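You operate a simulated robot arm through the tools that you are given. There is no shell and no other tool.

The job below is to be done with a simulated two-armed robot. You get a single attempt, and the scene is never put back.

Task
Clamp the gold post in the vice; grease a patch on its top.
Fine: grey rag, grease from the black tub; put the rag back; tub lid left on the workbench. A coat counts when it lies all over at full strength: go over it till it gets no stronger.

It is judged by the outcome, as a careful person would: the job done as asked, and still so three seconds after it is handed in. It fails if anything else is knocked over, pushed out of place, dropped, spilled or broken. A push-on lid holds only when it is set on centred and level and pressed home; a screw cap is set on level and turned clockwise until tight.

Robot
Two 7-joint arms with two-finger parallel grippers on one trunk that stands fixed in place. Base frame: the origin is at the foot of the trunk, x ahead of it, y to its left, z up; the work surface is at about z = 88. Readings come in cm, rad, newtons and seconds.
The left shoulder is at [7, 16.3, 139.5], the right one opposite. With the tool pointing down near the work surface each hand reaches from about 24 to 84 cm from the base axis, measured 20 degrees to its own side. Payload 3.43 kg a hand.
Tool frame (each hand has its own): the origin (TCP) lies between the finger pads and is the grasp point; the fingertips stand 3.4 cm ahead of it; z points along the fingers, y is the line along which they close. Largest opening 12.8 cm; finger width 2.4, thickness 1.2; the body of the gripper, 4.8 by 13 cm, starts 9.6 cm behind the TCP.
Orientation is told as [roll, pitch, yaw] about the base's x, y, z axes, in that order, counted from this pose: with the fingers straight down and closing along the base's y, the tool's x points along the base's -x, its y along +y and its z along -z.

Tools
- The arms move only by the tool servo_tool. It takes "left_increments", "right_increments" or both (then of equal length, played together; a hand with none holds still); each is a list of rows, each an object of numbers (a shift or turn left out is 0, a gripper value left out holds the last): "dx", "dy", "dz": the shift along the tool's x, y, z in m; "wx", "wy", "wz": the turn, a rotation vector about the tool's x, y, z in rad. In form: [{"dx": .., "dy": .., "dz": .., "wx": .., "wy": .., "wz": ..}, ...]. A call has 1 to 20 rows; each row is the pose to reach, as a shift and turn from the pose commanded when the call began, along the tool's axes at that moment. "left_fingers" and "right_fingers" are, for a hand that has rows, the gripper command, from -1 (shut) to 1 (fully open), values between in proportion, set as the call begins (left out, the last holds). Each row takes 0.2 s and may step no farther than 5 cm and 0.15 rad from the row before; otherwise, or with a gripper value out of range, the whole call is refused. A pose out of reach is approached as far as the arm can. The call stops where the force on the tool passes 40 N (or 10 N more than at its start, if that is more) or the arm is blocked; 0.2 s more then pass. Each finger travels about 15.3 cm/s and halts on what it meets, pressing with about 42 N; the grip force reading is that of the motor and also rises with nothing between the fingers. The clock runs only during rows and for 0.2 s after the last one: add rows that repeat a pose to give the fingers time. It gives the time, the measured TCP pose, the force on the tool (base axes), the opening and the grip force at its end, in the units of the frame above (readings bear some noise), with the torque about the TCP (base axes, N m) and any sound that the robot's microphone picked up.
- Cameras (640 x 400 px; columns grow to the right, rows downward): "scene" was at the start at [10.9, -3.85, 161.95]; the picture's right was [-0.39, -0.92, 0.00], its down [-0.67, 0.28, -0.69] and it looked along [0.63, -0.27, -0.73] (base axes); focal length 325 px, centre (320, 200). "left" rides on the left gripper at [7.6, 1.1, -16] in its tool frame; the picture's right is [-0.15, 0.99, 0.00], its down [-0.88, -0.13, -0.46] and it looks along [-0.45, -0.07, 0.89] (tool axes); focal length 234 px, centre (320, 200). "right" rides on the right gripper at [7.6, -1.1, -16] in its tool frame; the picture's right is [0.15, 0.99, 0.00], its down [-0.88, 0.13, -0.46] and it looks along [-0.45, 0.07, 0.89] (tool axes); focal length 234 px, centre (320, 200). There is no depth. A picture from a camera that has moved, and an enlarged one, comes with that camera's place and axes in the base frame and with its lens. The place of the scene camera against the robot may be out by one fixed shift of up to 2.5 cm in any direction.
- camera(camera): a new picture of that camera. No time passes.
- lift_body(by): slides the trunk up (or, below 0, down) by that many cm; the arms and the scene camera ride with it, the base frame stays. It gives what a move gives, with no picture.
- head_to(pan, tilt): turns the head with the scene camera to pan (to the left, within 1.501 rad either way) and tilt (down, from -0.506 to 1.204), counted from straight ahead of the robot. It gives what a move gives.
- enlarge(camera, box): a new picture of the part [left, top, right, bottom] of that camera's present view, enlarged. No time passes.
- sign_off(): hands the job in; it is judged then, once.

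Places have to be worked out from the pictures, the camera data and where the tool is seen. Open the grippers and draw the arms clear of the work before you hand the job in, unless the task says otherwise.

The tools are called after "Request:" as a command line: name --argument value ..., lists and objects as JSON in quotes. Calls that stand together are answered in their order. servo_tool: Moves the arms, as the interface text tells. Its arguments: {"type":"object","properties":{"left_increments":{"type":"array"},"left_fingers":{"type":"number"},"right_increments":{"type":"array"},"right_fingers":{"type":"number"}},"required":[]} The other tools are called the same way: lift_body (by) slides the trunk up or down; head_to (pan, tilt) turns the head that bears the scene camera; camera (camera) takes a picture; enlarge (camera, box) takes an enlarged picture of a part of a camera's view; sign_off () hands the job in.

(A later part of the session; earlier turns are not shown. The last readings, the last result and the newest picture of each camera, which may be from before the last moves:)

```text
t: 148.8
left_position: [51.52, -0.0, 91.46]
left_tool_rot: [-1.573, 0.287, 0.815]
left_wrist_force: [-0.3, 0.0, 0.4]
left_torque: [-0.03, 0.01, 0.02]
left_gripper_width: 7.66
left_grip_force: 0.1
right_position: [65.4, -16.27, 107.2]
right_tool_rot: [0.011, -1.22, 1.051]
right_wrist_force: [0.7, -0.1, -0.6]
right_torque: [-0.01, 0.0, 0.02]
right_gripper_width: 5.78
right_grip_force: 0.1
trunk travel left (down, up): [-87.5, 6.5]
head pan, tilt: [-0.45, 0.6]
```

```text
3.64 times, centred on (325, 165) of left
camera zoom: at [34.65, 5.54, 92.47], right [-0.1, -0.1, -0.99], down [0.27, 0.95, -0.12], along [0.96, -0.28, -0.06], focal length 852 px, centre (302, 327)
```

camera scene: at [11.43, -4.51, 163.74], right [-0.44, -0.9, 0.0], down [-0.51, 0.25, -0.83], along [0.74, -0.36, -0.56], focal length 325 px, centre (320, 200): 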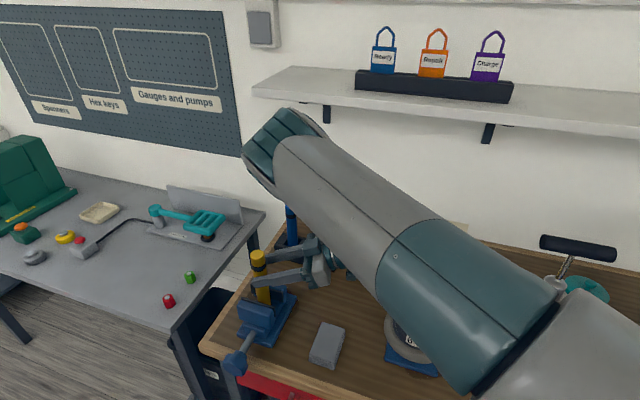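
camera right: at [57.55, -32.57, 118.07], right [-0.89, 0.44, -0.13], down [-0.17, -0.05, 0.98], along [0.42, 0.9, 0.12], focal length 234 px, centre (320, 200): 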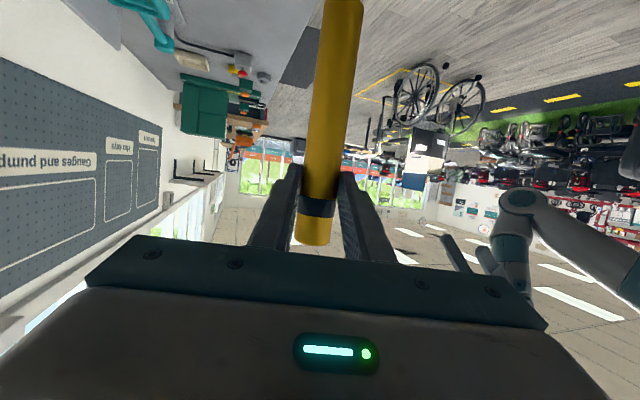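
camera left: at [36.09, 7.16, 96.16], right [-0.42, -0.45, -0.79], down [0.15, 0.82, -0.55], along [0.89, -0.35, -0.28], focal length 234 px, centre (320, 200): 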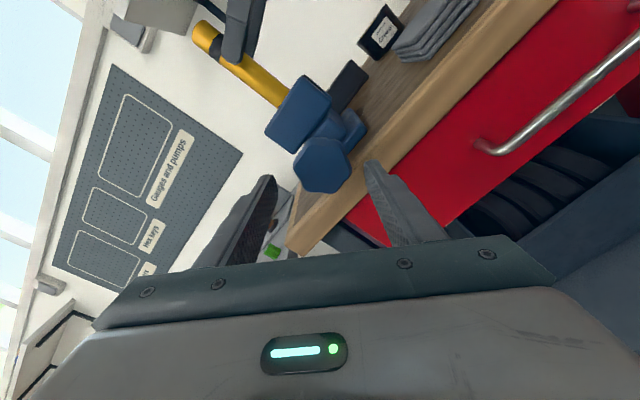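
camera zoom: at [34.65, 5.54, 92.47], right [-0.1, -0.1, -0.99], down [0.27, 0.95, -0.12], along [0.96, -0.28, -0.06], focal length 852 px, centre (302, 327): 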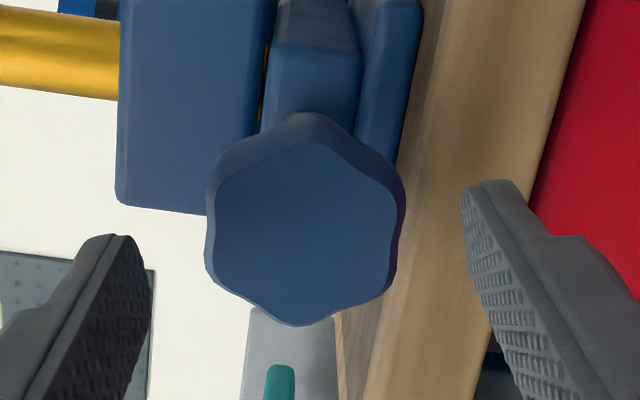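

Flats face the fingers now and the axis is well centred. I advance 4 cm, and grip.

Request:
servo_tool --left_increments '[{"dx": 0.0019, "dz": 0.013}, {"dx": 0.0019, "dz": 0.026}, {"dx": 0.0019, "dz": 0.0395}, {"dx": 0.0019, "dz": 0.0395}]' --left_fingers 0.1

Request:
servo_tool --left_increments '[{"dz": 0}, {"dz": 0}, {"dz": 0}]' --left_fingers -1

Request:
camera --camera "left"

```text
t: 149.8
left_position: [54.28, -2.7, 91.61]
left_tool_rot: [-1.573, 0.289, 0.815]
left_wrist_force: [0.4, 0.5, 0.6]
left_torque: [0.01, 0.0, -0.03]
left_gripper_width: 7.03
left_grip_force: 0.1
right_position: [65.25, -16.34, 107.23]
right_tool_rot: [0.011, -1.221, 1.052]
right_wrist_force: [0.8, -0.2, -0.1]
right_torque: [-0.01, -0.01, 0.02]
right_gripper_width: 5.74
right_grip_force: 0.0
trunk travel left (down, up): [-87.5, 6.5]
head pan, tilt: [-0.45, 0.6]
```

```text
t: 150.6
left_position: [54.16, -2.73, 91.51]
left_tool_rot: [-1.572, 0.287, 0.815]
left_wrist_force: [1.8, 1.8, 2.8]
left_torque: [0.58, 0.61, -0.39]
left_gripper_width: 5.3
left_grip_force: 45.0
right_position: [65.47, -16.24, 107.14]
right_tool_rot: [0.011, -1.221, 1.052]
right_wrist_force: [-0.8, -0.2, -0.3]
right_torque: [0.0, 0.0, -0.02]
right_gripper_width: 5.74
right_grip_force: 0.1
trunk travel left (down, up): [-87.5, 6.5]
head pan, tilt: [-0.45, 0.6]
```

```text
taken
camera left: at [37.35, 2.75, 92.54], right [-0.1, -0.1, -0.99], down [0.27, 0.95, -0.13], along [0.96, -0.28, -0.06], focal length 234 px, centre (320, 200)
```

left: 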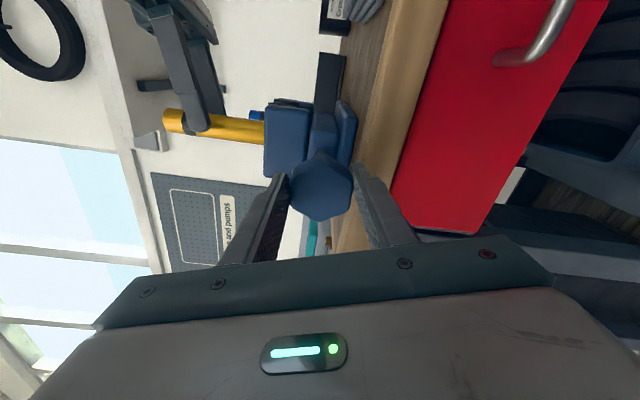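

Good grip with little side load. I turn clockwise 2.6 rad.

Request:
servo_tool --left_increments '[{"wz": 0.14}, {"wz": 0.28}, {"wz": 0.42}, {"wz": 0.56}, {"wz": 0.7}, {"wz": 0.84}, {"wz": 0.98}, {"wz": 1.12}, {"wz": 1.26}, {"wz": 1.4}, {"wz": 1.54}, {"wz": 1.68}, {"wz": 1.82}, {"wz": 1.96}, {"wz": 2.1}, {"wz": 2.24}, {"wz": 2.38}, {"wz": 2.5}, {"wz": 2.618}]'

Request:
enlarge --camera "scene" --box '[230, 270, 300, 340]'

Request:
camera --camera "left"

```text
t: 154.6
left_position: [54.63, -2.53, 91.49]
left_tool_rot: [1.576, -0.812, -2.328]
left_wrist_force: [18.4, 24.5, -6.1]
left_torque: [0.2, 0.77, -0.47]
left_gripper_width: 5.32
left_grip_force: 45.1
right_position: [65.6, -15.95, 107.09]
right_tool_rot: [0.014, -1.219, 1.049]
right_wrist_force: [-0.9, -0.4, 0.3]
right_torque: [0.01, 0.0, -0.01]
right_gripper_width: 5.78
right_grip_force: 0.0
trunk travel left (down, up): [-87.5, 6.5]
head pan, tilt: [-0.45, 0.6]
```

```text
5.71 times, centred on (265, 305) of scene
camera zoom: at [11.89, -4.15, 163.72], right [-0.44, -0.9, 0.0], down [-0.51, 0.24, -0.82], along [0.74, -0.36, -0.57], focal length 1857 px, centre (634, -400)
```

zoom: 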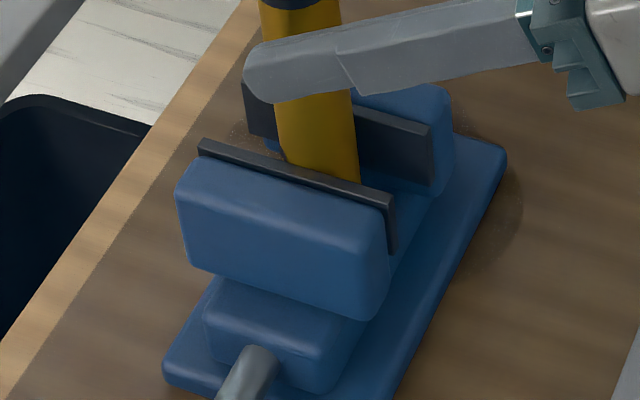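

```text
taken
camera left: at [47.07, 12.82, 86.67], right [0.42, 0.45, 0.79], down [-0.81, -0.2, 0.55], along [0.4, -0.87, 0.28], focal length 234 px, centre (320, 200)
```

left: 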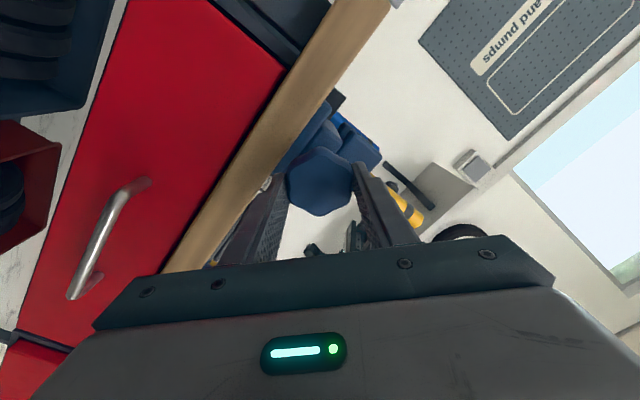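

The gap is now about 3.7 cm against the 3.15 cm post. I re-centre to relieve the side load and go on clockwise.

Request:
servo_tool --left_increments '[{"dx": 0.0012, "dy": 0.0013}, {"dx": 0.0024, "dy": 0.0025}, {"dx": 0.0024, "dy": 0.0025, "wz": 0.12}, {"dx": 0.0024, "dy": 0.0025, "wz": 0.26}, {"dx": 0.0024, "dy": 0.0025, "wz": 0.4}, {"dx": 0.0024, "dy": 0.0025, "wz": 0.54}, {"dx": 0.0024, "dy": 0.0025, "wz": 0.68}, {"dx": 0.0024, "dy": 0.0025, "wz": 0.82}, {"dx": 0.0024, "dy": 0.0025, "wz": 0.96}, {"dx": 0.0024, "dy": 0.0025, "wz": 1.1}]'

Request:
enlarge --camera "left" --box '[240, 100, 400, 260]'

Request:
enlarge --camera "scene" --box '[230, 270, 300, 340]'

```text
t: 156.8
left_position: [54.46, -2.63, 91.47]
left_tool_rot: [1.569, 0.29, -2.327]
left_wrist_force: [-1.1, -0.6, -13.9]
left_torque: [-1.03, -0.02, 0.23]
left_gripper_width: 5.38
left_grip_force: 45.5
right_position: [65.46, -16.27, 107.17]
right_tool_rot: [0.014, -1.22, 1.05]
right_wrist_force: [0.2, -0.2, -0.4]
right_torque: [0.0, 0.0, 0.03]
right_gripper_width: 5.73
right_grip_force: 0.0
trunk travel left (down, up): [-87.5, 6.5]
head pan, tilt: [-0.45, 0.6]
```

```text
2.50 times, centred on (320, 180) of left
camera zoom: at [47.6, 13.51, 94.58], right [-0.29, -0.31, 0.91], down [-0.89, -0.28, -0.37], along [0.37, -0.91, -0.2], focal length 585 px, centre (320, 250)
```

zoom: 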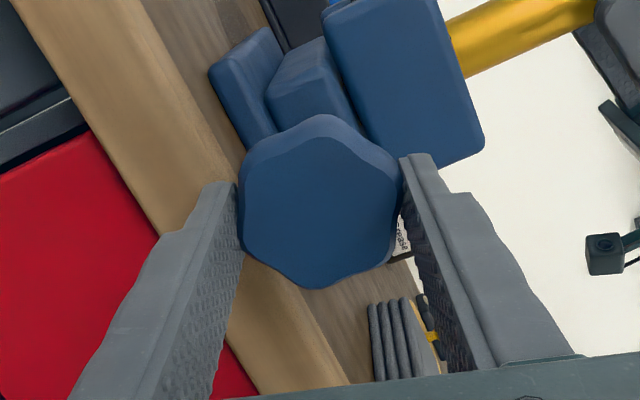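

```text
5.71 times, centred on (265, 305) of scene
camera zoom: at [11.62, -4.53, 163.7], right [-0.44, -0.9, 0.0], down [-0.51, 0.25, -0.82], along [0.74, -0.36, -0.57], focal length 1857 px, centre (634, -400)
```

zoom: 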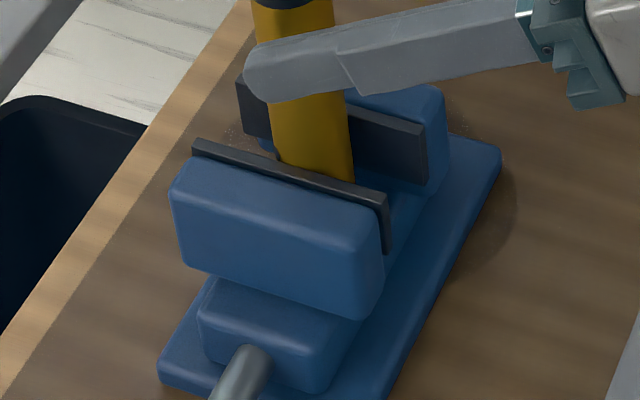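

Request:
enlarge --camera "scene" --box '[255, 280, 295, 320]'

Request:
camera --camera "right"

```text
10.00 times, centred on (275, 300) of scene
camera zoom: at [11.62, -4.53, 163.7], right [-0.44, -0.9, 0.0], down [-0.51, 0.25, -0.82], along [0.74, -0.36, -0.57], focal length 3249 px, centre (770, -800)
```

zoom: 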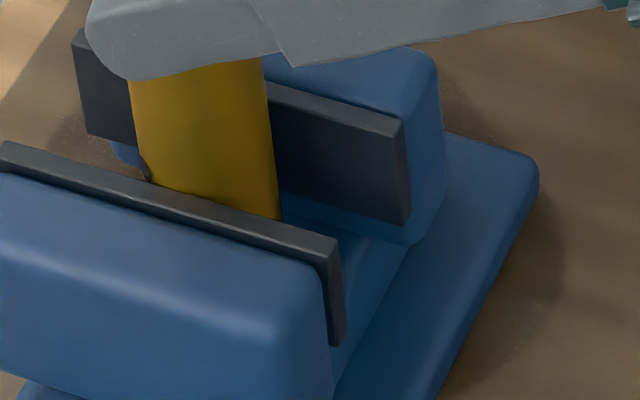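

```text
taken
camera right: at [57.83, -32.34, 105.52], right [-0.89, 0.44, -0.13], down [-0.17, -0.05, 0.98], along [0.42, 0.9, 0.12], focal length 234 px, centre (320, 200)
```

right: 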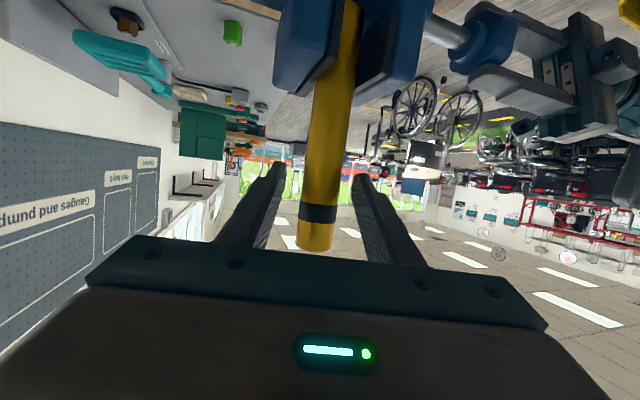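

The right wrist camera sees the jaws from the side. I zoom in there to see the contact.

Request:
enlarge --camera "right" --box '[250, 0, 450, 130]'

```text
3.08 times, centred on (350, 65) of right
camera zoom: at [57.83, -32.34, 105.52], right [-0.89, 0.44, -0.13], down [-0.17, -0.05, 0.98], along [0.42, 0.9, 0.12], focal length 720 px, centre (228, 615)
```

zoom: 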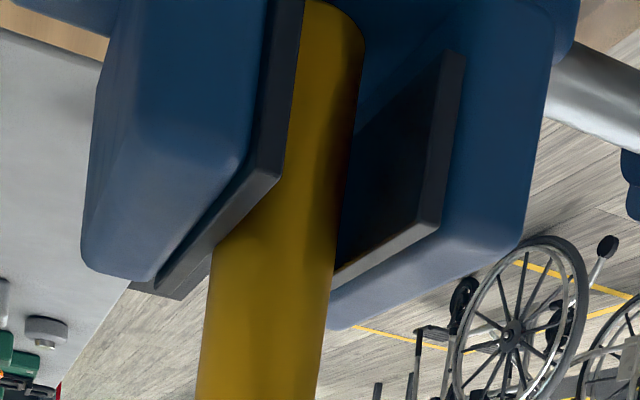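

From the side the post touches the fixed jaw and the moving jaw still has a gap of ~0.5–1 cm. I turn 1.0 rad more and compare in this view.

Request:
servo_tool --left_increments '[{"wz": 0.14}, {"wz": 0.28}, {"wz": 0.42}, {"wz": 0.56}, {"wz": 0.7}, {"wz": 0.84}, {"wz": 1.0}]'

Request:
enlarge --camera "right" --box '[250, 0, 450, 130]'

Request:
enlarge --camera "left" --box '[240, 100, 400, 260]'

```text
refused: row 7 steps farther than a row can; nothing moved
```

```text
3.08 times, centred on (350, 65) of right
camera zoom: at [57.83, -32.34, 105.52], right [-0.89, 0.44, -0.13], down [-0.17, -0.05, 0.98], along [0.42, 0.9, 0.12], focal length 720 px, centre (228, 615)
```

zoom: 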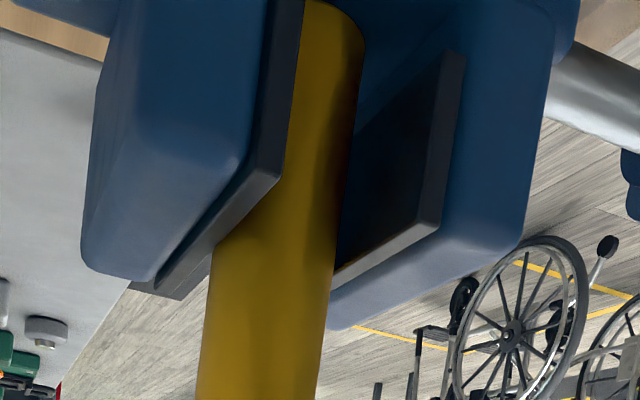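

```text
2.50 times, centred on (320, 180) of left
camera zoom: at [47.6, 13.51, 94.58], right [-0.29, -0.31, 0.91], down [-0.89, -0.28, -0.37], along [0.37, -0.91, -0.2], focal length 585 px, centre (320, 250)
```

zoom: 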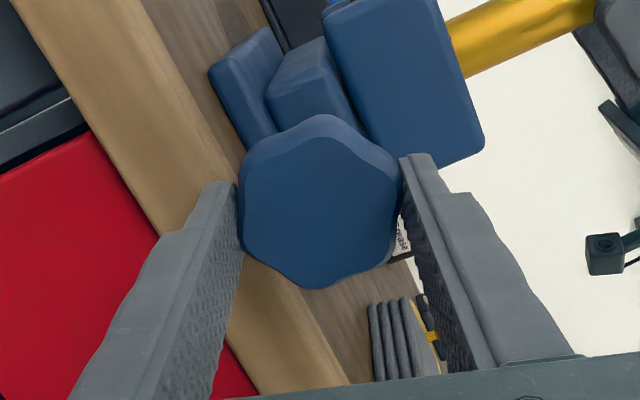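

The call was refused (a step too large). I repeat with even 0.14 steps.

Request:
servo_tool --left_increments '[{"wz": 0.14}, {"wz": 0.28}, {"wz": 0.42}, {"wz": 0.56}, {"wz": 0.7}, {"wz": 0.84}, {"wz": 0.98}]'

Request:
enlarge --camera "right" --box '[250, 0, 450, 130]'

Request:
enlarge --camera "left" --box '[240, 100, 400, 260]'

```text
t: 158.4
left_position: [54.71, -2.42, 91.42]
left_tool_rot: [1.577, 1.268, -2.321]
left_wrist_force: [7.5, 7.4, -6.4]
left_torque: [-1.2, 0.39, -0.59]
left_gripper_width: 5.35
left_grip_force: 45.3
right_position: [65.53, -16.3, 107.15]
right_tool_rot: [0.015, -1.219, 1.051]
right_wrist_force: [-0.5, -0.1, 0.7]
right_torque: [0.03, 0.02, 0.01]
right_gripper_width: 5.77
right_grip_force: 0.0
trunk travel left (down, up): [-87.5, 6.5]
head pan, tilt: [-0.45, 0.6]
```

```text
3.08 times, centred on (350, 65) of right
camera zoom: at [57.88, -32.23, 105.55], right [-0.89, 0.44, -0.13], down [-0.17, -0.05, 0.98], along [0.42, 0.9, 0.12], focal length 720 px, centre (228, 615)
```

zoom: 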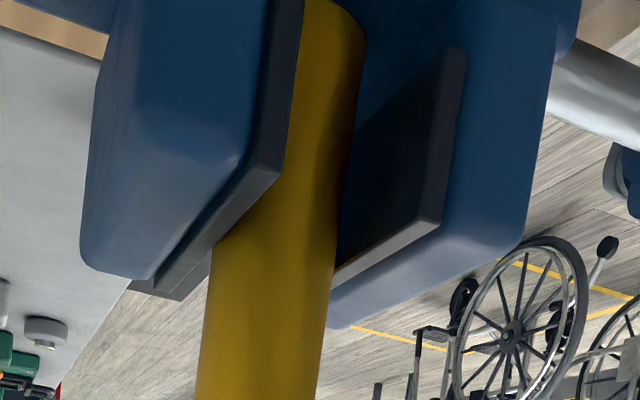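

```text
2.50 times, centred on (320, 180) of left
camera zoom: at [43.79, 9.49, 99.0], right [-0.68, -0.72, 0.15], down [-0.43, 0.21, -0.88], along [0.6, -0.66, -0.45], focal length 585 px, centre (320, 250)
```

zoom: 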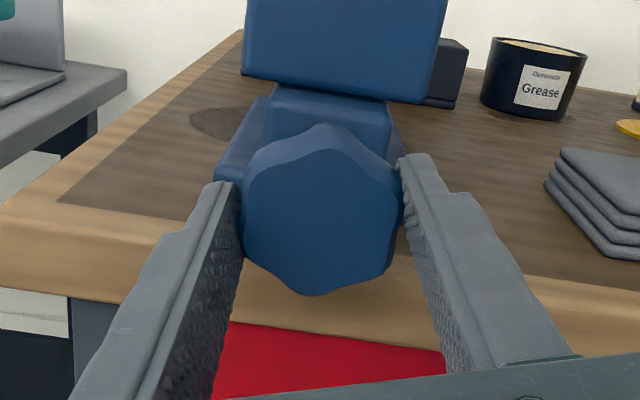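

The knob turns with the hand but the jaw no longer advances, and resistance has risen (≈1.1 N·m). To learn whether the post is already clamped, I close the right fingers on it and try a small nudge away from the fixed jaw.

Request:
servo_tool --right_increments '[{"dx": 0}, {"dx": 0}, {"dx": 0}]' --right_fingers -1

Request:
servo_tool --right_increments '[{"dy": 0.002}, {"dy": 0.004}, {"dy": 0.004}]'

Request:
enlarge --camera "right" --box '[250, 0, 450, 130]'

```text
t: 159.2
left_position: [54.69, -2.29, 91.57]
left_tool_rot: [1.575, 1.267, -2.319]
left_wrist_force: [20.8, 1.5, -6.9]
left_torque: [-0.54, 0.49, -0.81]
left_gripper_width: 5.31
left_grip_force: 45.1
right_position: [65.4, -16.18, 107.04]
right_tool_rot: [0.018, -1.22, 1.051]
right_wrist_force: [-10.9, 5.9, 2.7]
right_torque: [-0.18, 0.07, 0.27]
right_gripper_width: 3.14
right_grip_force: 42.4
trunk travel left (down, up): [-87.5, 6.5]
head pan, tilt: [-0.45, 0.6]
```

```text
t: 160.0
left_position: [54.58, -2.35, 91.46]
left_tool_rot: [1.579, 1.265, -2.318]
left_wrist_force: [-4.0, 12.2, 10.3]
left_torque: [-0.96, -0.32, -0.42]
left_gripper_width: 5.33
left_grip_force: 44.7
right_position: [65.39, -16.08, 107.16]
right_tool_rot: [0.007, -1.218, 1.052]
right_wrist_force: [16.4, 3.0, -12.0]
right_torque: [0.33, -0.65, -0.24]
right_gripper_width: 3.12
right_grip_force: 42.1
trunk travel left (down, up): [-87.5, 6.5]
head pan, tilt: [-0.45, 0.6]
```

```text
3.08 times, centred on (350, 65) of right
camera zoom: at [57.73, -32.15, 105.6], right [-0.89, 0.44, -0.13], down [-0.17, -0.04, 0.98], along [0.43, 0.9, 0.12], focal length 720 px, centre (228, 615)
```

zoom: 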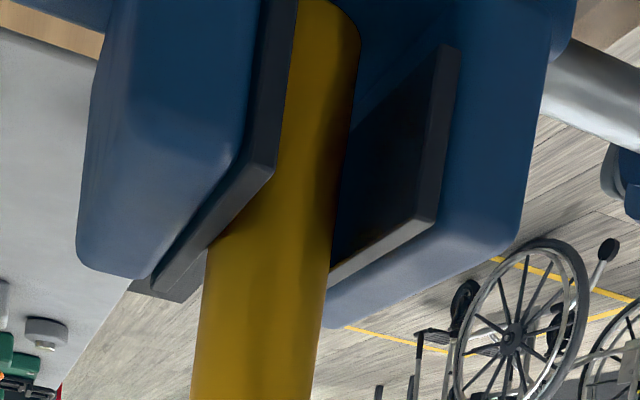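

The post resists strongly (22 N change for a 4 mm command with almost no motion), so it appears clamped. I check again by trying to lift it 4 mm.

Request:
servo_tool --right_increments '[{"dy": -0.004}, {"dy": -0.004, "dx": -0.0019, "dz": -0.0007}, {"dy": -0.004, "dx": -0.0038, "dz": -0.0014}, {"dy": -0.004, "dx": -0.0038, "dz": -0.0014}]'

```text
t: 161.0
left_position: [54.54, -2.39, 91.38]
left_tool_rot: [1.577, 1.265, -2.319]
left_wrist_force: [5.8, 6.7, 11.0]
left_torque: [-1.14, -0.54, -1.19]
left_gripper_width: 5.35
left_grip_force: 44.6
right_position: [65.28, -16.2, 107.46]
right_tool_rot: [0.022, -1.217, 1.042]
right_wrist_force: [-4.2, 7.3, -22.3]
right_torque: [-0.87, -0.2, 0.05]
right_gripper_width: 3.16
right_grip_force: 41.9
trunk travel left (down, up): [-87.5, 6.5]
head pan, tilt: [-0.45, 0.6]
```

It holds against an 18 N pull, so the jaws do grip it; I'll tighten the screw further to be sure. First the right hand relaxes back down and opens to a loose cage; the left hand releases and backs off for another bite.

Request:
servo_tool --right_increments '[{"dx": 0.0019, "dz": 0.0007}, {"dx": 0.0038, "dz": 0.0014}, {"dx": 0.0038, "dz": 0.0014}]'

Request:
servo_tool --right_increments '[{"dx": 0}, {"dx": 0}, {"dx": 0}, {"dx": 0}]' --right_fingers -0.1 --left_increments '[{"dz": 0}, {"dz": 0}, {"dz": -0.02}, {"dz": -0.04}]' --left_fingers 0.2

Request:
enlarge --camera "left" --box '[240, 80, 400, 240]'

Request:
enlarge --camera "scene" --box '[230, 250, 310, 340]'

```text
t: 161.8
left_position: [54.74, -2.44, 91.47]
left_tool_rot: [1.57, 1.269, -2.324]
left_wrist_force: [35.4, -2.7, -4.7]
left_torque: [-0.76, 0.11, -0.73]
left_gripper_width: 5.35
left_grip_force: 44.8
right_position: [65.33, -16.25, 107.49]
right_tool_rot: [0.01, -1.227, 1.055]
right_wrist_force: [-24.0, 6.1, 11.8]
right_torque: [-0.61, 0.59, 0.47]
right_gripper_width: 3.14
right_grip_force: 41.9
trunk travel left (down, up): [-87.5, 6.5]
head pan, tilt: [-0.45, 0.6]
```

```text
t: 162.8
left_position: [51.6, 0.28, 91.81]
left_tool_rot: [1.574, 1.268, -2.321]
left_wrist_force: [-1.0, -0.8, -0.1]
left_torque: [0.02, 0.02, 0.02]
left_gripper_width: 7.69
left_grip_force: 0.1
right_position: [65.29, -16.46, 107.31]
right_tool_rot: [0.009, -1.22, 1.054]
right_wrist_force: [-0.2, 0.4, -0.7]
right_torque: [-0.01, 0.02, -0.04]
right_gripper_width: 5.77
right_grip_force: 0.1
trunk travel left (down, up): [-87.5, 6.5]
head pan, tilt: [-0.45, 0.6]
```

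```text
2.50 times, centred on (320, 160) of left
camera zoom: at [40.72, 12.1, 99.2], right [-0.68, -0.72, 0.16], down [-0.43, 0.21, -0.88], along [0.6, -0.66, -0.45], focal length 585 px, centre (320, 300)
```

zoom: 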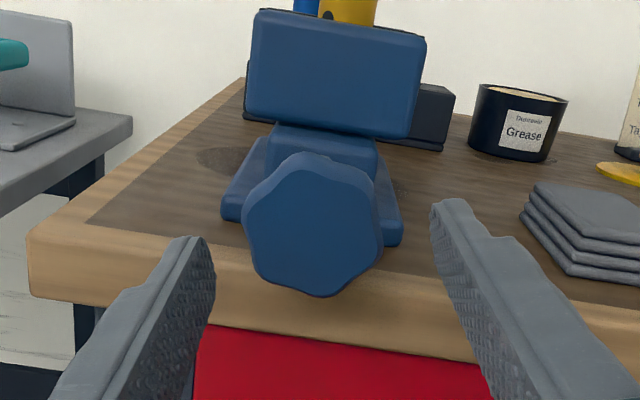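

```text
4.44 times, centred on (270, 295) of scene
camera zoom: at [11.37, -4.51, 163.74], right [-0.44, -0.9, 0.0], down [-0.51, 0.25, -0.83], along [0.74, -0.36, -0.56], focal length 1444 px, centre (542, -222)
```

zoom: 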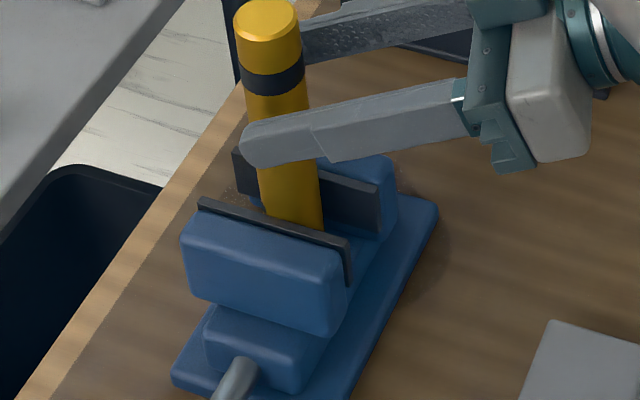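

Request:
servo_tool --left_increments '[{"wz": -0.14}, {"wz": -0.28}, {"wz": -0.42}, {"wz": -0.56}, {"wz": -0.7}, {"wz": -0.84}, {"wz": -0.98}, {"wz": -1.12}, {"wz": -1.26}, {"wz": -1.4}, {"wz": -1.54}, {"wz": -1.68}, {"wz": -1.82}, {"wz": -1.96}, {"wz": -2.1}, {"wz": -2.24}, {"wz": -2.38}, {"wz": -2.5}, {"wz": -2.618}]'

Request:
servo_tool --left_increments '[{"wz": -0.14}, {"wz": -0.28}, {"wz": -0.42}, {"wz": -0.56}, {"wz": -0.7}, {"wz": -0.84}, {"wz": -0.98}, {"wz": -1.12}, {"wz": -1.26}, {"wz": -1.4}, {"wz": -1.54}]'

Request:
enlarge --camera "left" --box '[240, 80, 400, 240]'

```text
t: 166.8
left_position: [51.41, 0.14, 91.48]
left_tool_rot: [1.574, -1.353, -2.33]
left_wrist_force: [-0.4, -0.2, -0.2]
left_torque: [-0.02, 0.01, 0.04]
left_gripper_width: 7.69
left_grip_force: 0.1
right_position: [65.36, -16.33, 107.32]
right_tool_rot: [0.011, -1.222, 1.052]
right_wrist_force: [0.2, 0.0, -0.2]
right_torque: [-0.01, 0.03, -0.03]
right_gripper_width: 5.77
right_grip_force: 0.0
trunk travel left (down, up): [-87.5, 6.5]
head pan, tilt: [-0.45, 0.6]
```

```text
t: 169.2
left_position: [51.49, 0.15, 91.49]
left_tool_rot: [-1.572, -0.247, 0.813]
left_wrist_force: [0.0, 0.6, -0.2]
left_torque: [0.0, -0.01, 0.01]
left_gripper_width: 7.69
left_grip_force: 0.1
right_position: [65.3, -16.38, 107.22]
right_tool_rot: [0.012, -1.221, 1.052]
right_wrist_force: [0.0, 0.0, 0.3]
right_torque: [-0.03, -0.02, 0.01]
right_gripper_width: 5.75
right_grip_force: 0.1
trunk travel left (down, up): [-87.5, 6.5]
head pan, tilt: [-0.45, 0.6]
```

```text
2.50 times, centred on (320, 160) of left
camera zoom: at [34.97, 6.12, 88.49], right [0.26, 0.28, -0.92], down [0.23, 0.91, 0.34], along [0.94, -0.3, 0.18], focal length 585 px, centre (320, 300)
```

zoom: 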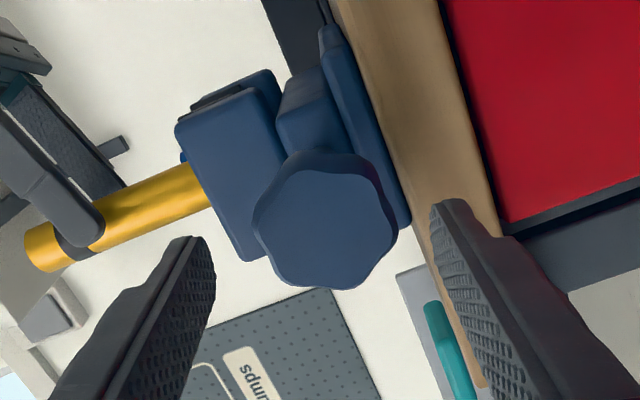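

I align the fingers to the flats (-0.59 rad), re-centre, advance and grip again.

Request:
servo_tool --left_increments '[{"dx": 0.0017, "wz": -0.12}, {"dx": 0.0035, "wz": -0.24}, {"dx": 0.0035, "wz": -0.36}, {"dx": 0.0035, "wz": -0.48}, {"dx": 0.0035, "wz": -0.59}, {"dx": 0.0035, "wz": -0.59}]'

Request:
enlarge --camera "left" --box '[240, 80, 400, 240]'

```text
t: 170.6
left_position: [51.32, 0.01, 91.46]
left_tool_rot: [-1.572, 0.341, 0.816]
left_wrist_force: [-1.3, -0.2, 0.9]
left_torque: [0.03, -0.01, 0.02]
left_gripper_width: 7.68
left_grip_force: 0.1
right_position: [65.36, -16.35, 107.25]
right_tool_rot: [0.01, -1.223, 1.052]
right_wrist_force: [0.1, -0.3, -0.9]
right_torque: [0.0, -0.02, -0.01]
right_gripper_width: 5.75
right_grip_force: 0.0
trunk travel left (down, up): [-87.5, 6.5]
head pan, tilt: [-0.45, 0.6]
```

```text
2.50 times, centred on (320, 160) of left
camera zoom: at [34.46, 5.51, 92.86], right [-0.13, -0.14, -0.98], down [0.27, 0.95, -0.17], along [0.95, -0.28, -0.09], focal length 585 px, centre (320, 300)
```

zoom: 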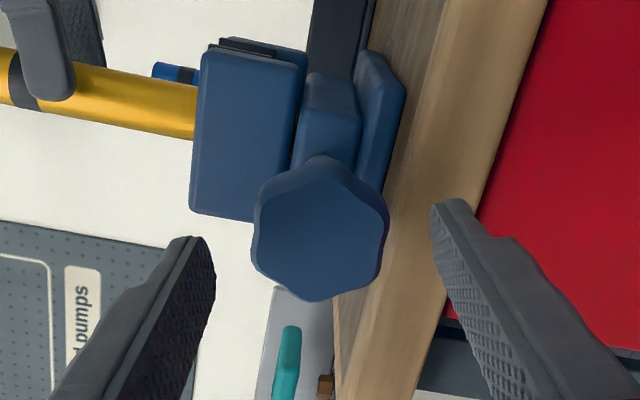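

Request:
servo_tool --left_increments '[{"dz": 0.014}, {"dz": 0.028}, {"dz": 0.041}, {"dz": 0.041}]' --left_fingers 0.1

Request:
servo_tool --left_increments '[{"dz": 0}, {"dz": 0}, {"dz": 0}]' --left_fingers -1

Request:
servo_tool --left_increments '[{"wz": 0.12}, {"wz": 0.24}, {"wz": 0.36}, {"wz": 0.48}, {"wz": 0.6}]'

Request:
enlarge --camera "right" --box '[250, 0, 450, 130]'

```text
t: 171.6
left_position: [54.26, -2.76, 91.63]
left_tool_rot: [-1.571, 0.338, 0.814]
left_wrist_force: [0.6, 0.6, 0.2]
left_torque: [0.03, 0.0, 0.01]
left_gripper_width: 7.04
left_grip_force: 0.1
right_position: [65.29, -16.38, 107.32]
right_tool_rot: [0.01, -1.222, 1.053]
right_wrist_force: [0.4, 0.4, -0.9]
right_torque: [0.01, 0.02, 0.01]
right_gripper_width: 5.76
right_grip_force: 0.1
trunk travel left (down, up): [-87.5, 6.5]
head pan, tilt: [-0.45, 0.6]
```

```text
t: 172.4
left_position: [54.17, -2.8, 91.49]
left_tool_rot: [-1.571, 0.339, 0.814]
left_wrist_force: [2.4, 2.3, 7.2]
left_torque: [0.68, 0.66, -0.41]
left_gripper_width: 5.36
left_grip_force: 44.8
right_position: [65.25, -16.37, 107.17]
right_tool_rot: [0.01, -1.223, 1.055]
right_wrist_force: [-1.1, 0.3, -0.2]
right_torque: [-0.01, 0.01, -0.02]
right_gripper_width: 5.77
right_grip_force: 0.0
trunk travel left (down, up): [-87.5, 6.5]
head pan, tilt: [-0.45, 0.6]
```

```text
t: 173.6
left_position: [54.3, -2.73, 91.16]
left_tool_rot: [-1.566, -0.262, 0.815]
left_wrist_force: [-2.6, 1.6, -12.9]
left_torque: [-0.96, -0.7, 0.38]
left_gripper_width: 5.28
left_grip_force: 45.1
right_position: [65.31, -16.36, 107.24]
right_tool_rot: [0.012, -1.22, 1.052]
right_wrist_force: [-0.2, -0.1, -0.2]
right_torque: [-0.01, 0.02, -0.01]
right_gripper_width: 5.76
right_grip_force: 0.2
trunk travel left (down, up): [-87.5, 6.5]
head pan, tilt: [-0.45, 0.6]
```

```text
3.08 times, centred on (350, 65) of right
camera zoom: at [57.74, -32.37, 105.6], right [-0.89, 0.44, -0.13], down [-0.17, -0.05, 0.98], along [0.42, 0.9, 0.12], focal length 720 px, centre (228, 615)
```

zoom: 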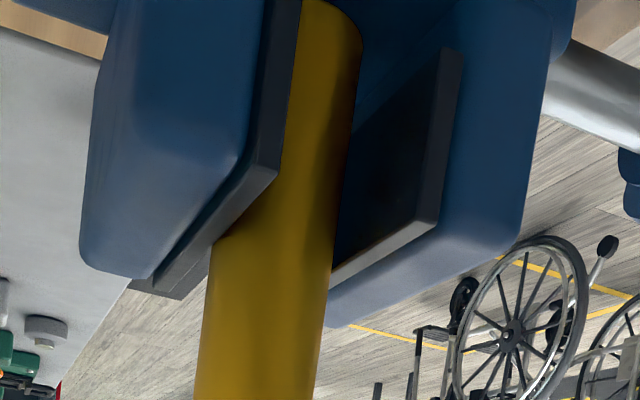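

Request:
servo_tool --left_increments '[{"wz": 0.14}, {"wz": 0.28}, {"wz": 0.42}, {"wz": 0.56}, {"wz": 0.7}, {"wz": 0.84}, {"wz": 0.98}, {"wz": 1.12}, {"wz": 1.26}, {"wz": 1.4}]'

Request:
enlarge --camera "left" --box '[240, 80, 400, 240]'

Request:
enlarge --camera "right" --box '[250, 0, 450, 130]'

```text
t: 175.8
left_position: [54.77, -2.49, 91.28]
left_tool_rot: [1.527, -1.479, -2.28]
left_wrist_force: [15.5, 24.5, -23.4]
left_torque: [-0.08, 0.6, -0.38]
left_gripper_width: 5.33
left_grip_force: 44.4
right_position: [65.69, -15.98, 107.09]
right_tool_rot: [0.018, -1.218, 1.046]
right_wrist_force: [0.0, -0.7, 0.5]
right_torque: [-0.01, 0.0, -0.01]
right_gripper_width: 5.77
right_grip_force: 0.1
trunk travel left (down, up): [-87.5, 6.5]
head pan, tilt: [-0.45, 0.6]
```

```text
2.50 times, centred on (320, 160) of left
camera zoom: at [44.21, 9.84, 83.65], right [0.66, 0.71, 0.23], down [-0.47, 0.16, 0.87], along [0.58, -0.69, 0.44], focal length 585 px, centre (320, 300)
```

zoom: 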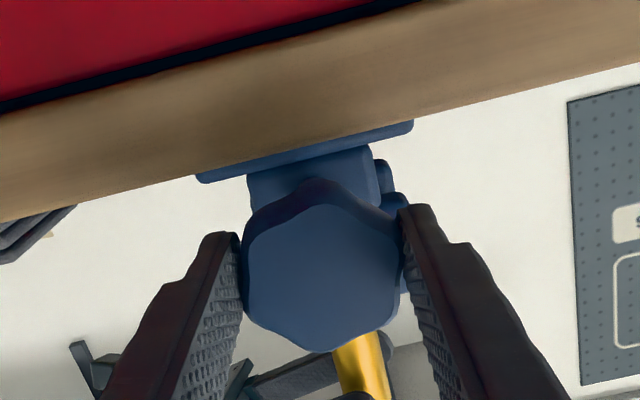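

```text
3.08 times, centred on (350, 65) of right
camera zoom: at [58.09, -32.09, 105.52], right [-0.89, 0.44, -0.13], down [-0.17, -0.05, 0.98], along [0.42, 0.9, 0.11], focal length 720 px, centre (228, 615)
```

zoom: 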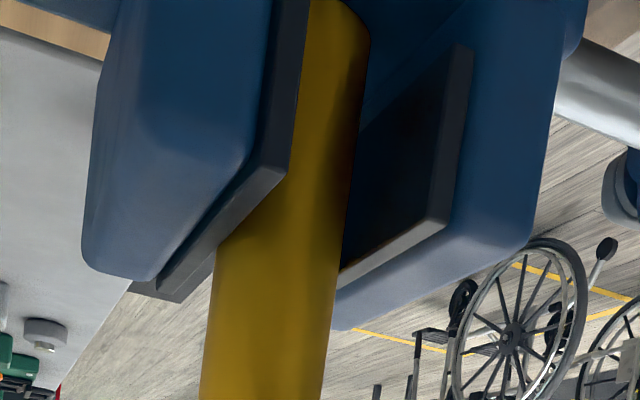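

The jaw stays put while the knob winds up and slips over its lobes, which matches the jaws being tight on the post. I release the left hand, then test the hold with the right hand while nothing else supports it.

Request:
servo_tool --left_increments '[{"dz": 0}, {"dz": 0}, {"dz": -0.02}, {"dz": -0.05}]' --left_fingers 0.3

Request:
servo_tool --right_increments '[{"dx": 0}, {"dx": 0}, {"dx": 0}]' --right_fingers -1

Request:
servo_tool --right_increments '[{"dx": -0.0019, "dz": -0.0007}, {"dx": -0.0047, "dz": -0.0017}, {"dx": -0.0047, "dz": -0.0017}]'

Request:
enlarge --camera "right" --box '[250, 0, 450, 130]'

```text
t: 176.8
left_position: [50.46, 0.52, 91.71]
left_tool_rot: [1.605, -1.478, -2.365]
left_wrist_force: [0.7, 1.2, 1.0]
left_torque: [-0.02, 0.0, -0.04]
left_gripper_width: 8.33
left_grip_force: 0.1
right_position: [65.21, -16.36, 107.41]
right_tool_rot: [0.007, -1.222, 1.057]
right_wrist_force: [-0.8, -0.3, 0.1]
right_torque: [-0.02, 0.03, 0.0]
right_gripper_width: 5.75
right_grip_force: 0.1
trunk travel left (down, up): [-87.5, 6.5]
head pan, tilt: [-0.45, 0.6]
```

```text
t: 177.6
left_position: [50.51, 0.69, 91.63]
left_tool_rot: [1.585, -1.48, -2.339]
left_wrist_force: [0.6, -0.4, -0.2]
left_torque: [0.0, -0.01, 0.0]
left_gripper_width: 8.33
left_grip_force: 0.0
right_position: [65.19, -16.2, 107.19]
right_tool_rot: [0.011, -1.219, 1.053]
right_wrist_force: [-2.2, 3.2, -0.4]
right_torque: [-0.02, -0.2, 0.07]
right_gripper_width: 3.13
right_grip_force: 42.2
trunk travel left (down, up): [-87.5, 6.5]
head pan, tilt: [-0.45, 0.6]
```

```text
t: 178.4
left_position: [50.68, 0.75, 91.51]
left_tool_rot: [1.578, -1.483, -2.333]
left_wrist_force: [-0.3, 1.3, 0.3]
left_torque: [0.02, 0.01, -0.02]
left_gripper_width: 8.3
left_grip_force: 0.1
right_position: [65.31, -16.17, 107.5]
right_tool_rot: [0.023, -1.216, 1.042]
right_wrist_force: [-7.8, 7.9, -22.0]
right_torque: [-0.77, 0.01, 0.16]
right_gripper_width: 3.17
right_grip_force: 42.6
trunk travel left (down, up): [-87.5, 6.5]
head pan, tilt: [-0.45, 0.6]
```

```text
3.08 times, centred on (350, 65) of right
camera zoom: at [57.73, -32.34, 105.98], right [-0.89, 0.44, -0.13], down [-0.17, -0.05, 0.98], along [0.42, 0.9, 0.11], focal length 720 px, centre (228, 615)
```

zoom: 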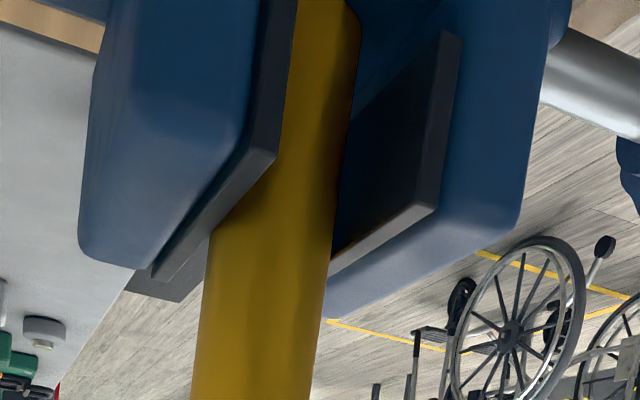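

Request:
servo_tool --right_increments '[{"dx": 0.0024, "dz": 0.0009}, {"dx": 0.0047, "dz": 0.0017}, {"dx": 0.0047, "dz": 0.0017}]'

Request:
servo_tool --right_increments '[{"dy": 0.003}, {"dy": 0.006}, {"dy": 0.006}]'

Request:
enlarge --camera "right" --box '[250, 0, 450, 130]'

```text
t: 179.2
left_position: [50.45, 0.79, 91.54]
left_tool_rot: [1.601, -1.48, -2.356]
left_wrist_force: [0.2, -0.3, 0.1]
left_torque: [0.0, 0.01, 0.01]
left_gripper_width: 8.31
left_grip_force: 0.1
right_position: [65.25, -16.3, 107.49]
right_tool_rot: [-0.002, -1.226, 1.065]
right_wrist_force: [-8.4, 5.1, 5.9]
right_torque: [0.21, 0.15, 0.19]
right_gripper_width: 3.14
right_grip_force: 41.8
trunk travel left (down, up): [-87.5, 6.5]
head pan, tilt: [-0.45, 0.6]
```

```text
t: 180.0
left_position: [50.58, 0.65, 91.58]
left_tool_rot: [1.583, -1.48, -2.333]
left_wrist_force: [-0.3, 0.4, 0.2]
left_torque: [0.01, 0.03, 0.0]
left_gripper_width: 8.33
left_grip_force: 0.1
right_position: [65.16, -16.31, 107.43]
right_tool_rot: [-0.011, -1.226, 1.07]
right_wrist_force: [21.3, -8.0, 25.9]
right_torque: [0.4, -1.04, -0.63]
right_gripper_width: 3.14
right_grip_force: 42.1
trunk travel left (down, up): [-87.5, 6.5]
head pan, tilt: [-0.45, 0.6]
```

```text
3.08 times, centred on (350, 65) of right
camera zoom: at [57.51, -32.31, 105.82], right [-0.89, 0.44, -0.14], down [-0.18, -0.05, 0.98], along [0.43, 0.9, 0.12], focal length 720 px, centre (228, 615)
```

zoom: 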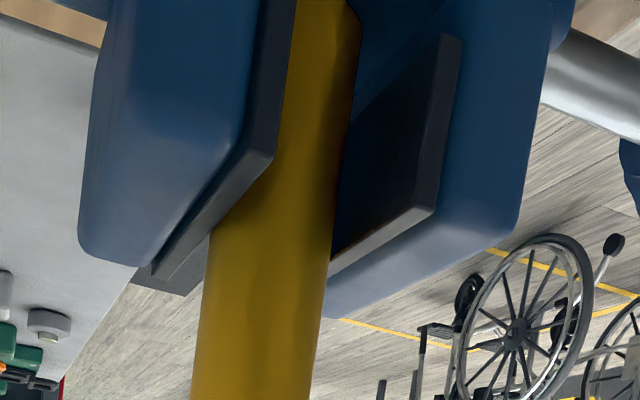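

The post does not budge toward the moving jaw (21 N for a 6 mm command), so it is clamped. I open the right hand and withdraw it backward along its axis, then look down at the vice.

Request:
servo_tool --right_increments '[{"dy": -0.005}, {"dy": -0.005}]'

Request:
servo_tool --right_increments '[{"dx": 0}, {"dx": 0}, {"dz": -0.02}, {"dz": -0.05}, {"dz": -0.09}, {"dz": -0.13}]' --right_fingers 0.0

Request:
enlarge --camera "scene" --box '[220, 230, 320, 340]'

Request:
camera --camera "right"

```text
t: 180.6
left_position: [50.36, 0.66, 91.47]
left_tool_rot: [1.589, -1.479, -2.346]
left_wrist_force: [-0.1, 0.4, 0.0]
left_torque: [-0.01, 0.02, 0.03]
left_gripper_width: 8.33
left_grip_force: 0.0
right_position: [65.18, -16.3, 107.26]
right_tool_rot: [0.005, -1.223, 1.057]
right_wrist_force: [12.1, -3.2, 25.9]
right_torque: [0.48, -0.83, -0.25]
right_gripper_width: 3.16
right_grip_force: 41.8
trunk travel left (down, up): [-87.5, 6.5]
head pan, tilt: [-0.45, 0.6]
```

```text
t: 182.0
left_position: [50.51, 0.56, 91.58]
left_tool_rot: [1.579, -1.477, -2.334]
left_wrist_force: [-0.5, -0.3, -0.5]
left_torque: [0.01, -0.03, 0.01]
left_gripper_width: 8.34
left_grip_force: 0.1
right_position: [59.21, -26.93, 111.57]
right_tool_rot: [0.013, -1.22, 1.053]
right_wrist_force: [0.1, -0.2, 0.9]
right_torque: [0.01, -0.01, -0.03]
right_gripper_width: 6.38
right_grip_force: 0.0
trunk travel left (down, up): [-87.5, 6.5]
head pan, tilt: [-0.45, 0.6]
```

```text
3.64 times, centred on (270, 285) of scene
camera zoom: at [11.41, -4.71, 163.73], right [-0.44, -0.9, 0.0], down [-0.51, 0.25, -0.82], along [0.74, -0.36, -0.57], focal length 1182 px, centre (502, -109)
```

zoom: 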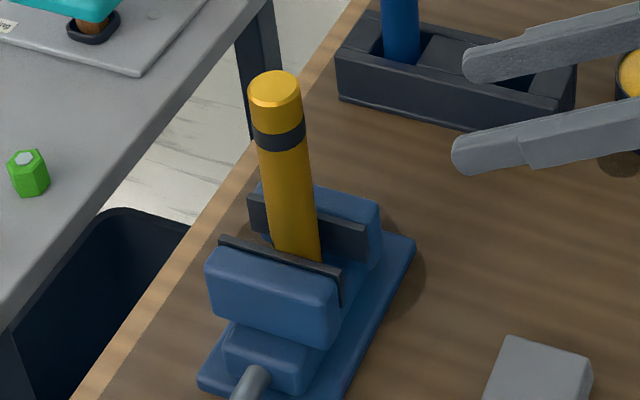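

```text
taken
camera right: at [51.67, -43.1, 110.0], right [-0.89, 0.44, -0.13], down [-0.17, -0.05, 0.98], along [0.42, 0.9, 0.12], focal length 234 px, centre (320, 200)
```

right: 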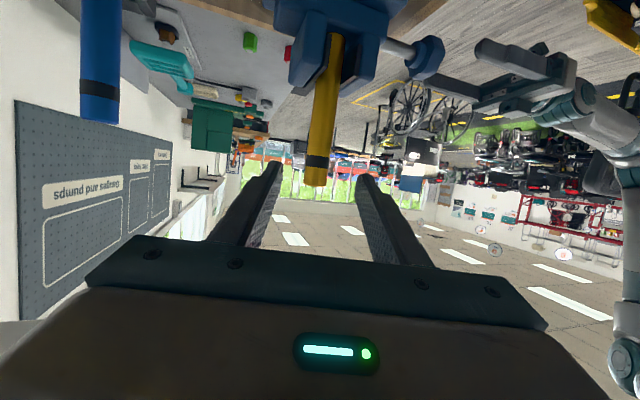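

Request:
enlarge --camera "right" --box '[260, 0, 420, 130]'

Request:
enlarge --camera "scene" --box '[250, 240, 290, 270]'

```text
3.08 times, centred on (340, 65) of right
camera zoom: at [51.67, -43.1, 110.0], right [-0.89, 0.44, -0.13], down [-0.17, -0.05, 0.98], along [0.42, 0.9, 0.12], focal length 720 px, centre (258, 615)
```

zoom: 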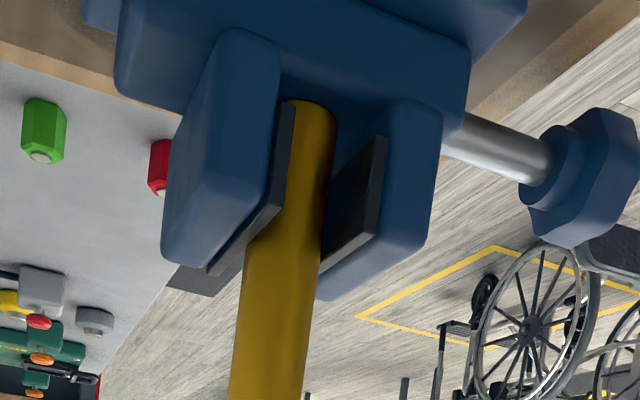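

```text
13.33 times, centred on (270, 255) of scene
camera zoom: at [11.41, -4.71, 163.73], right [-0.44, -0.9, 0.0], down [-0.51, 0.25, -0.82], along [0.74, -0.36, -0.57], focal length 4332 px, centre (987, -533)
```

zoom: 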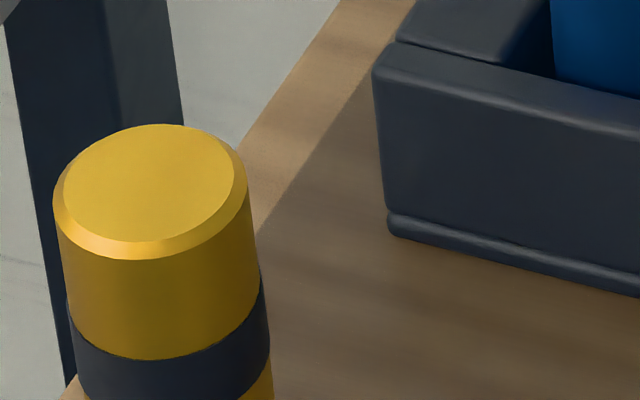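

The post stands firmly upright in the vice. Next the rag: centre ≈(52.7,-25.2), 9.2×5.9 cm, long side along the bench depth. I park the left hand a bit farther back and re-orient the right hand (yaw 0.78, pitch -0.5) above the rag area.

Request:
servo_tool --left_increments '[{"dz": -0.03}, {"dz": -0.06}, {"dz": -0.1}]'

Request:
servo_tool --right_increments '[{"dx": -0.015, "dz": -0.01, "wx": 0.064, "wz": 0.024}, {"dx": -0.03, "dz": -0.02, "wx": 0.128, "wz": 0.047}, {"dx": -0.045, "dz": -0.03, "wx": 0.192, "wz": 0.07}, {"dx": -0.06, "dz": -0.04, "wx": 0.256, "wz": 0.094}]'

Request:
servo_tool --right_increments '[{"wy": 0.12}, {"wy": 0.24}, {"wy": 0.36}, {"wy": 0.48}, {"wy": 0.6}, {"wy": 0.72}]' --right_fingers 0.8

Request:
camera --camera "right"

Request:
camera --camera "scene"

```text
t: 182.8
left_position: [43.29, 7.63, 91.51]
left_tool_rot: [1.602, -1.48, -2.356]
left_wrist_force: [-0.1, 0.4, -0.5]
left_torque: [-0.03, -0.02, 0.02]
left_gripper_width: 8.34
left_grip_force: 0.1
right_position: [59.31, -26.76, 111.72]
right_tool_rot: [0.009, -1.221, 1.055]
right_wrist_force: [0.5, -0.2, -0.6]
right_torque: [0.01, -0.02, -0.01]
right_gripper_width: 6.38
right_grip_force: 0.1
trunk travel left (down, up): [-87.5, 6.5]
head pan, tilt: [-0.45, 0.6]
```

```text
t: 183.8
left_position: [43.35, 7.56, 91.4]
left_tool_rot: [1.593, -1.48, -2.348]
left_wrist_force: [0.1, 0.0, -0.5]
left_torque: [0.01, 0.0, -0.02]
left_gripper_width: 8.34
left_grip_force: 0.0
right_position: [58.39, -28.47, 118.85]
right_tool_rot: [0.009, -1.221, 0.78]
right_wrist_force: [0.7, 0.5, -0.7]
right_torque: [0.01, -0.01, -0.02]
right_gripper_width: 6.41
right_grip_force: 0.1
trunk travel left (down, up): [-87.5, 6.5]
head pan, tilt: [-0.45, 0.6]
```

```text
t: 185.2
left_position: [43.31, 7.48, 91.53]
left_tool_rot: [1.586, -1.48, -2.342]
left_wrist_force: [0.2, 0.2, 0.5]
left_torque: [0.0, -0.01, 0.04]
left_gripper_width: 8.33
left_grip_force: 0.2
right_position: [58.46, -28.52, 118.71]
right_tool_rot: [0.004, -0.5, 0.786]
right_wrist_force: [-0.7, -0.7, -0.3]
right_torque: [0.03, -0.03, -0.04]
right_gripper_width: 11.51
right_grip_force: 0.1
trunk travel left (down, up): [-87.5, 6.5]
head pan, tilt: [-0.45, 0.6]
```

```text
taken
camera right: at [49.17, -39.6, 129.12], right [-0.79, 0.61, -0.07], down [0.3, 0.48, 0.82], along [0.53, 0.63, -0.57], focal length 234 px, centre (320, 200)
```

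right: 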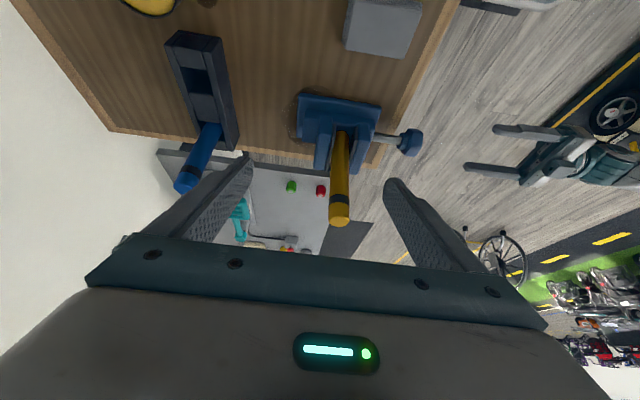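

```text
taken
camera scene: at [11.35, -4.56, 163.74], right [-0.44, -0.9, 0.0], down [-0.51, 0.25, -0.83], along [0.74, -0.36, -0.56], focal length 325 px, centre (320, 200)
```

scene: 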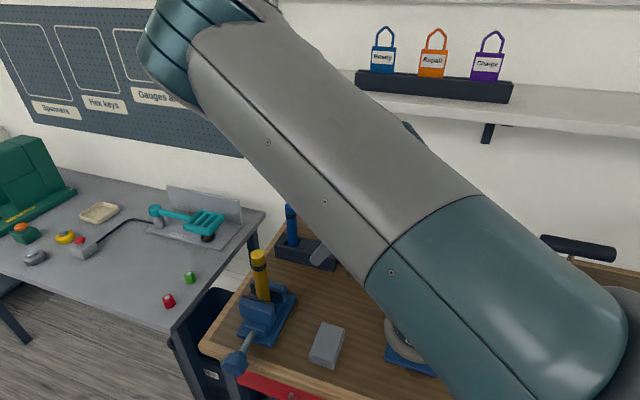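

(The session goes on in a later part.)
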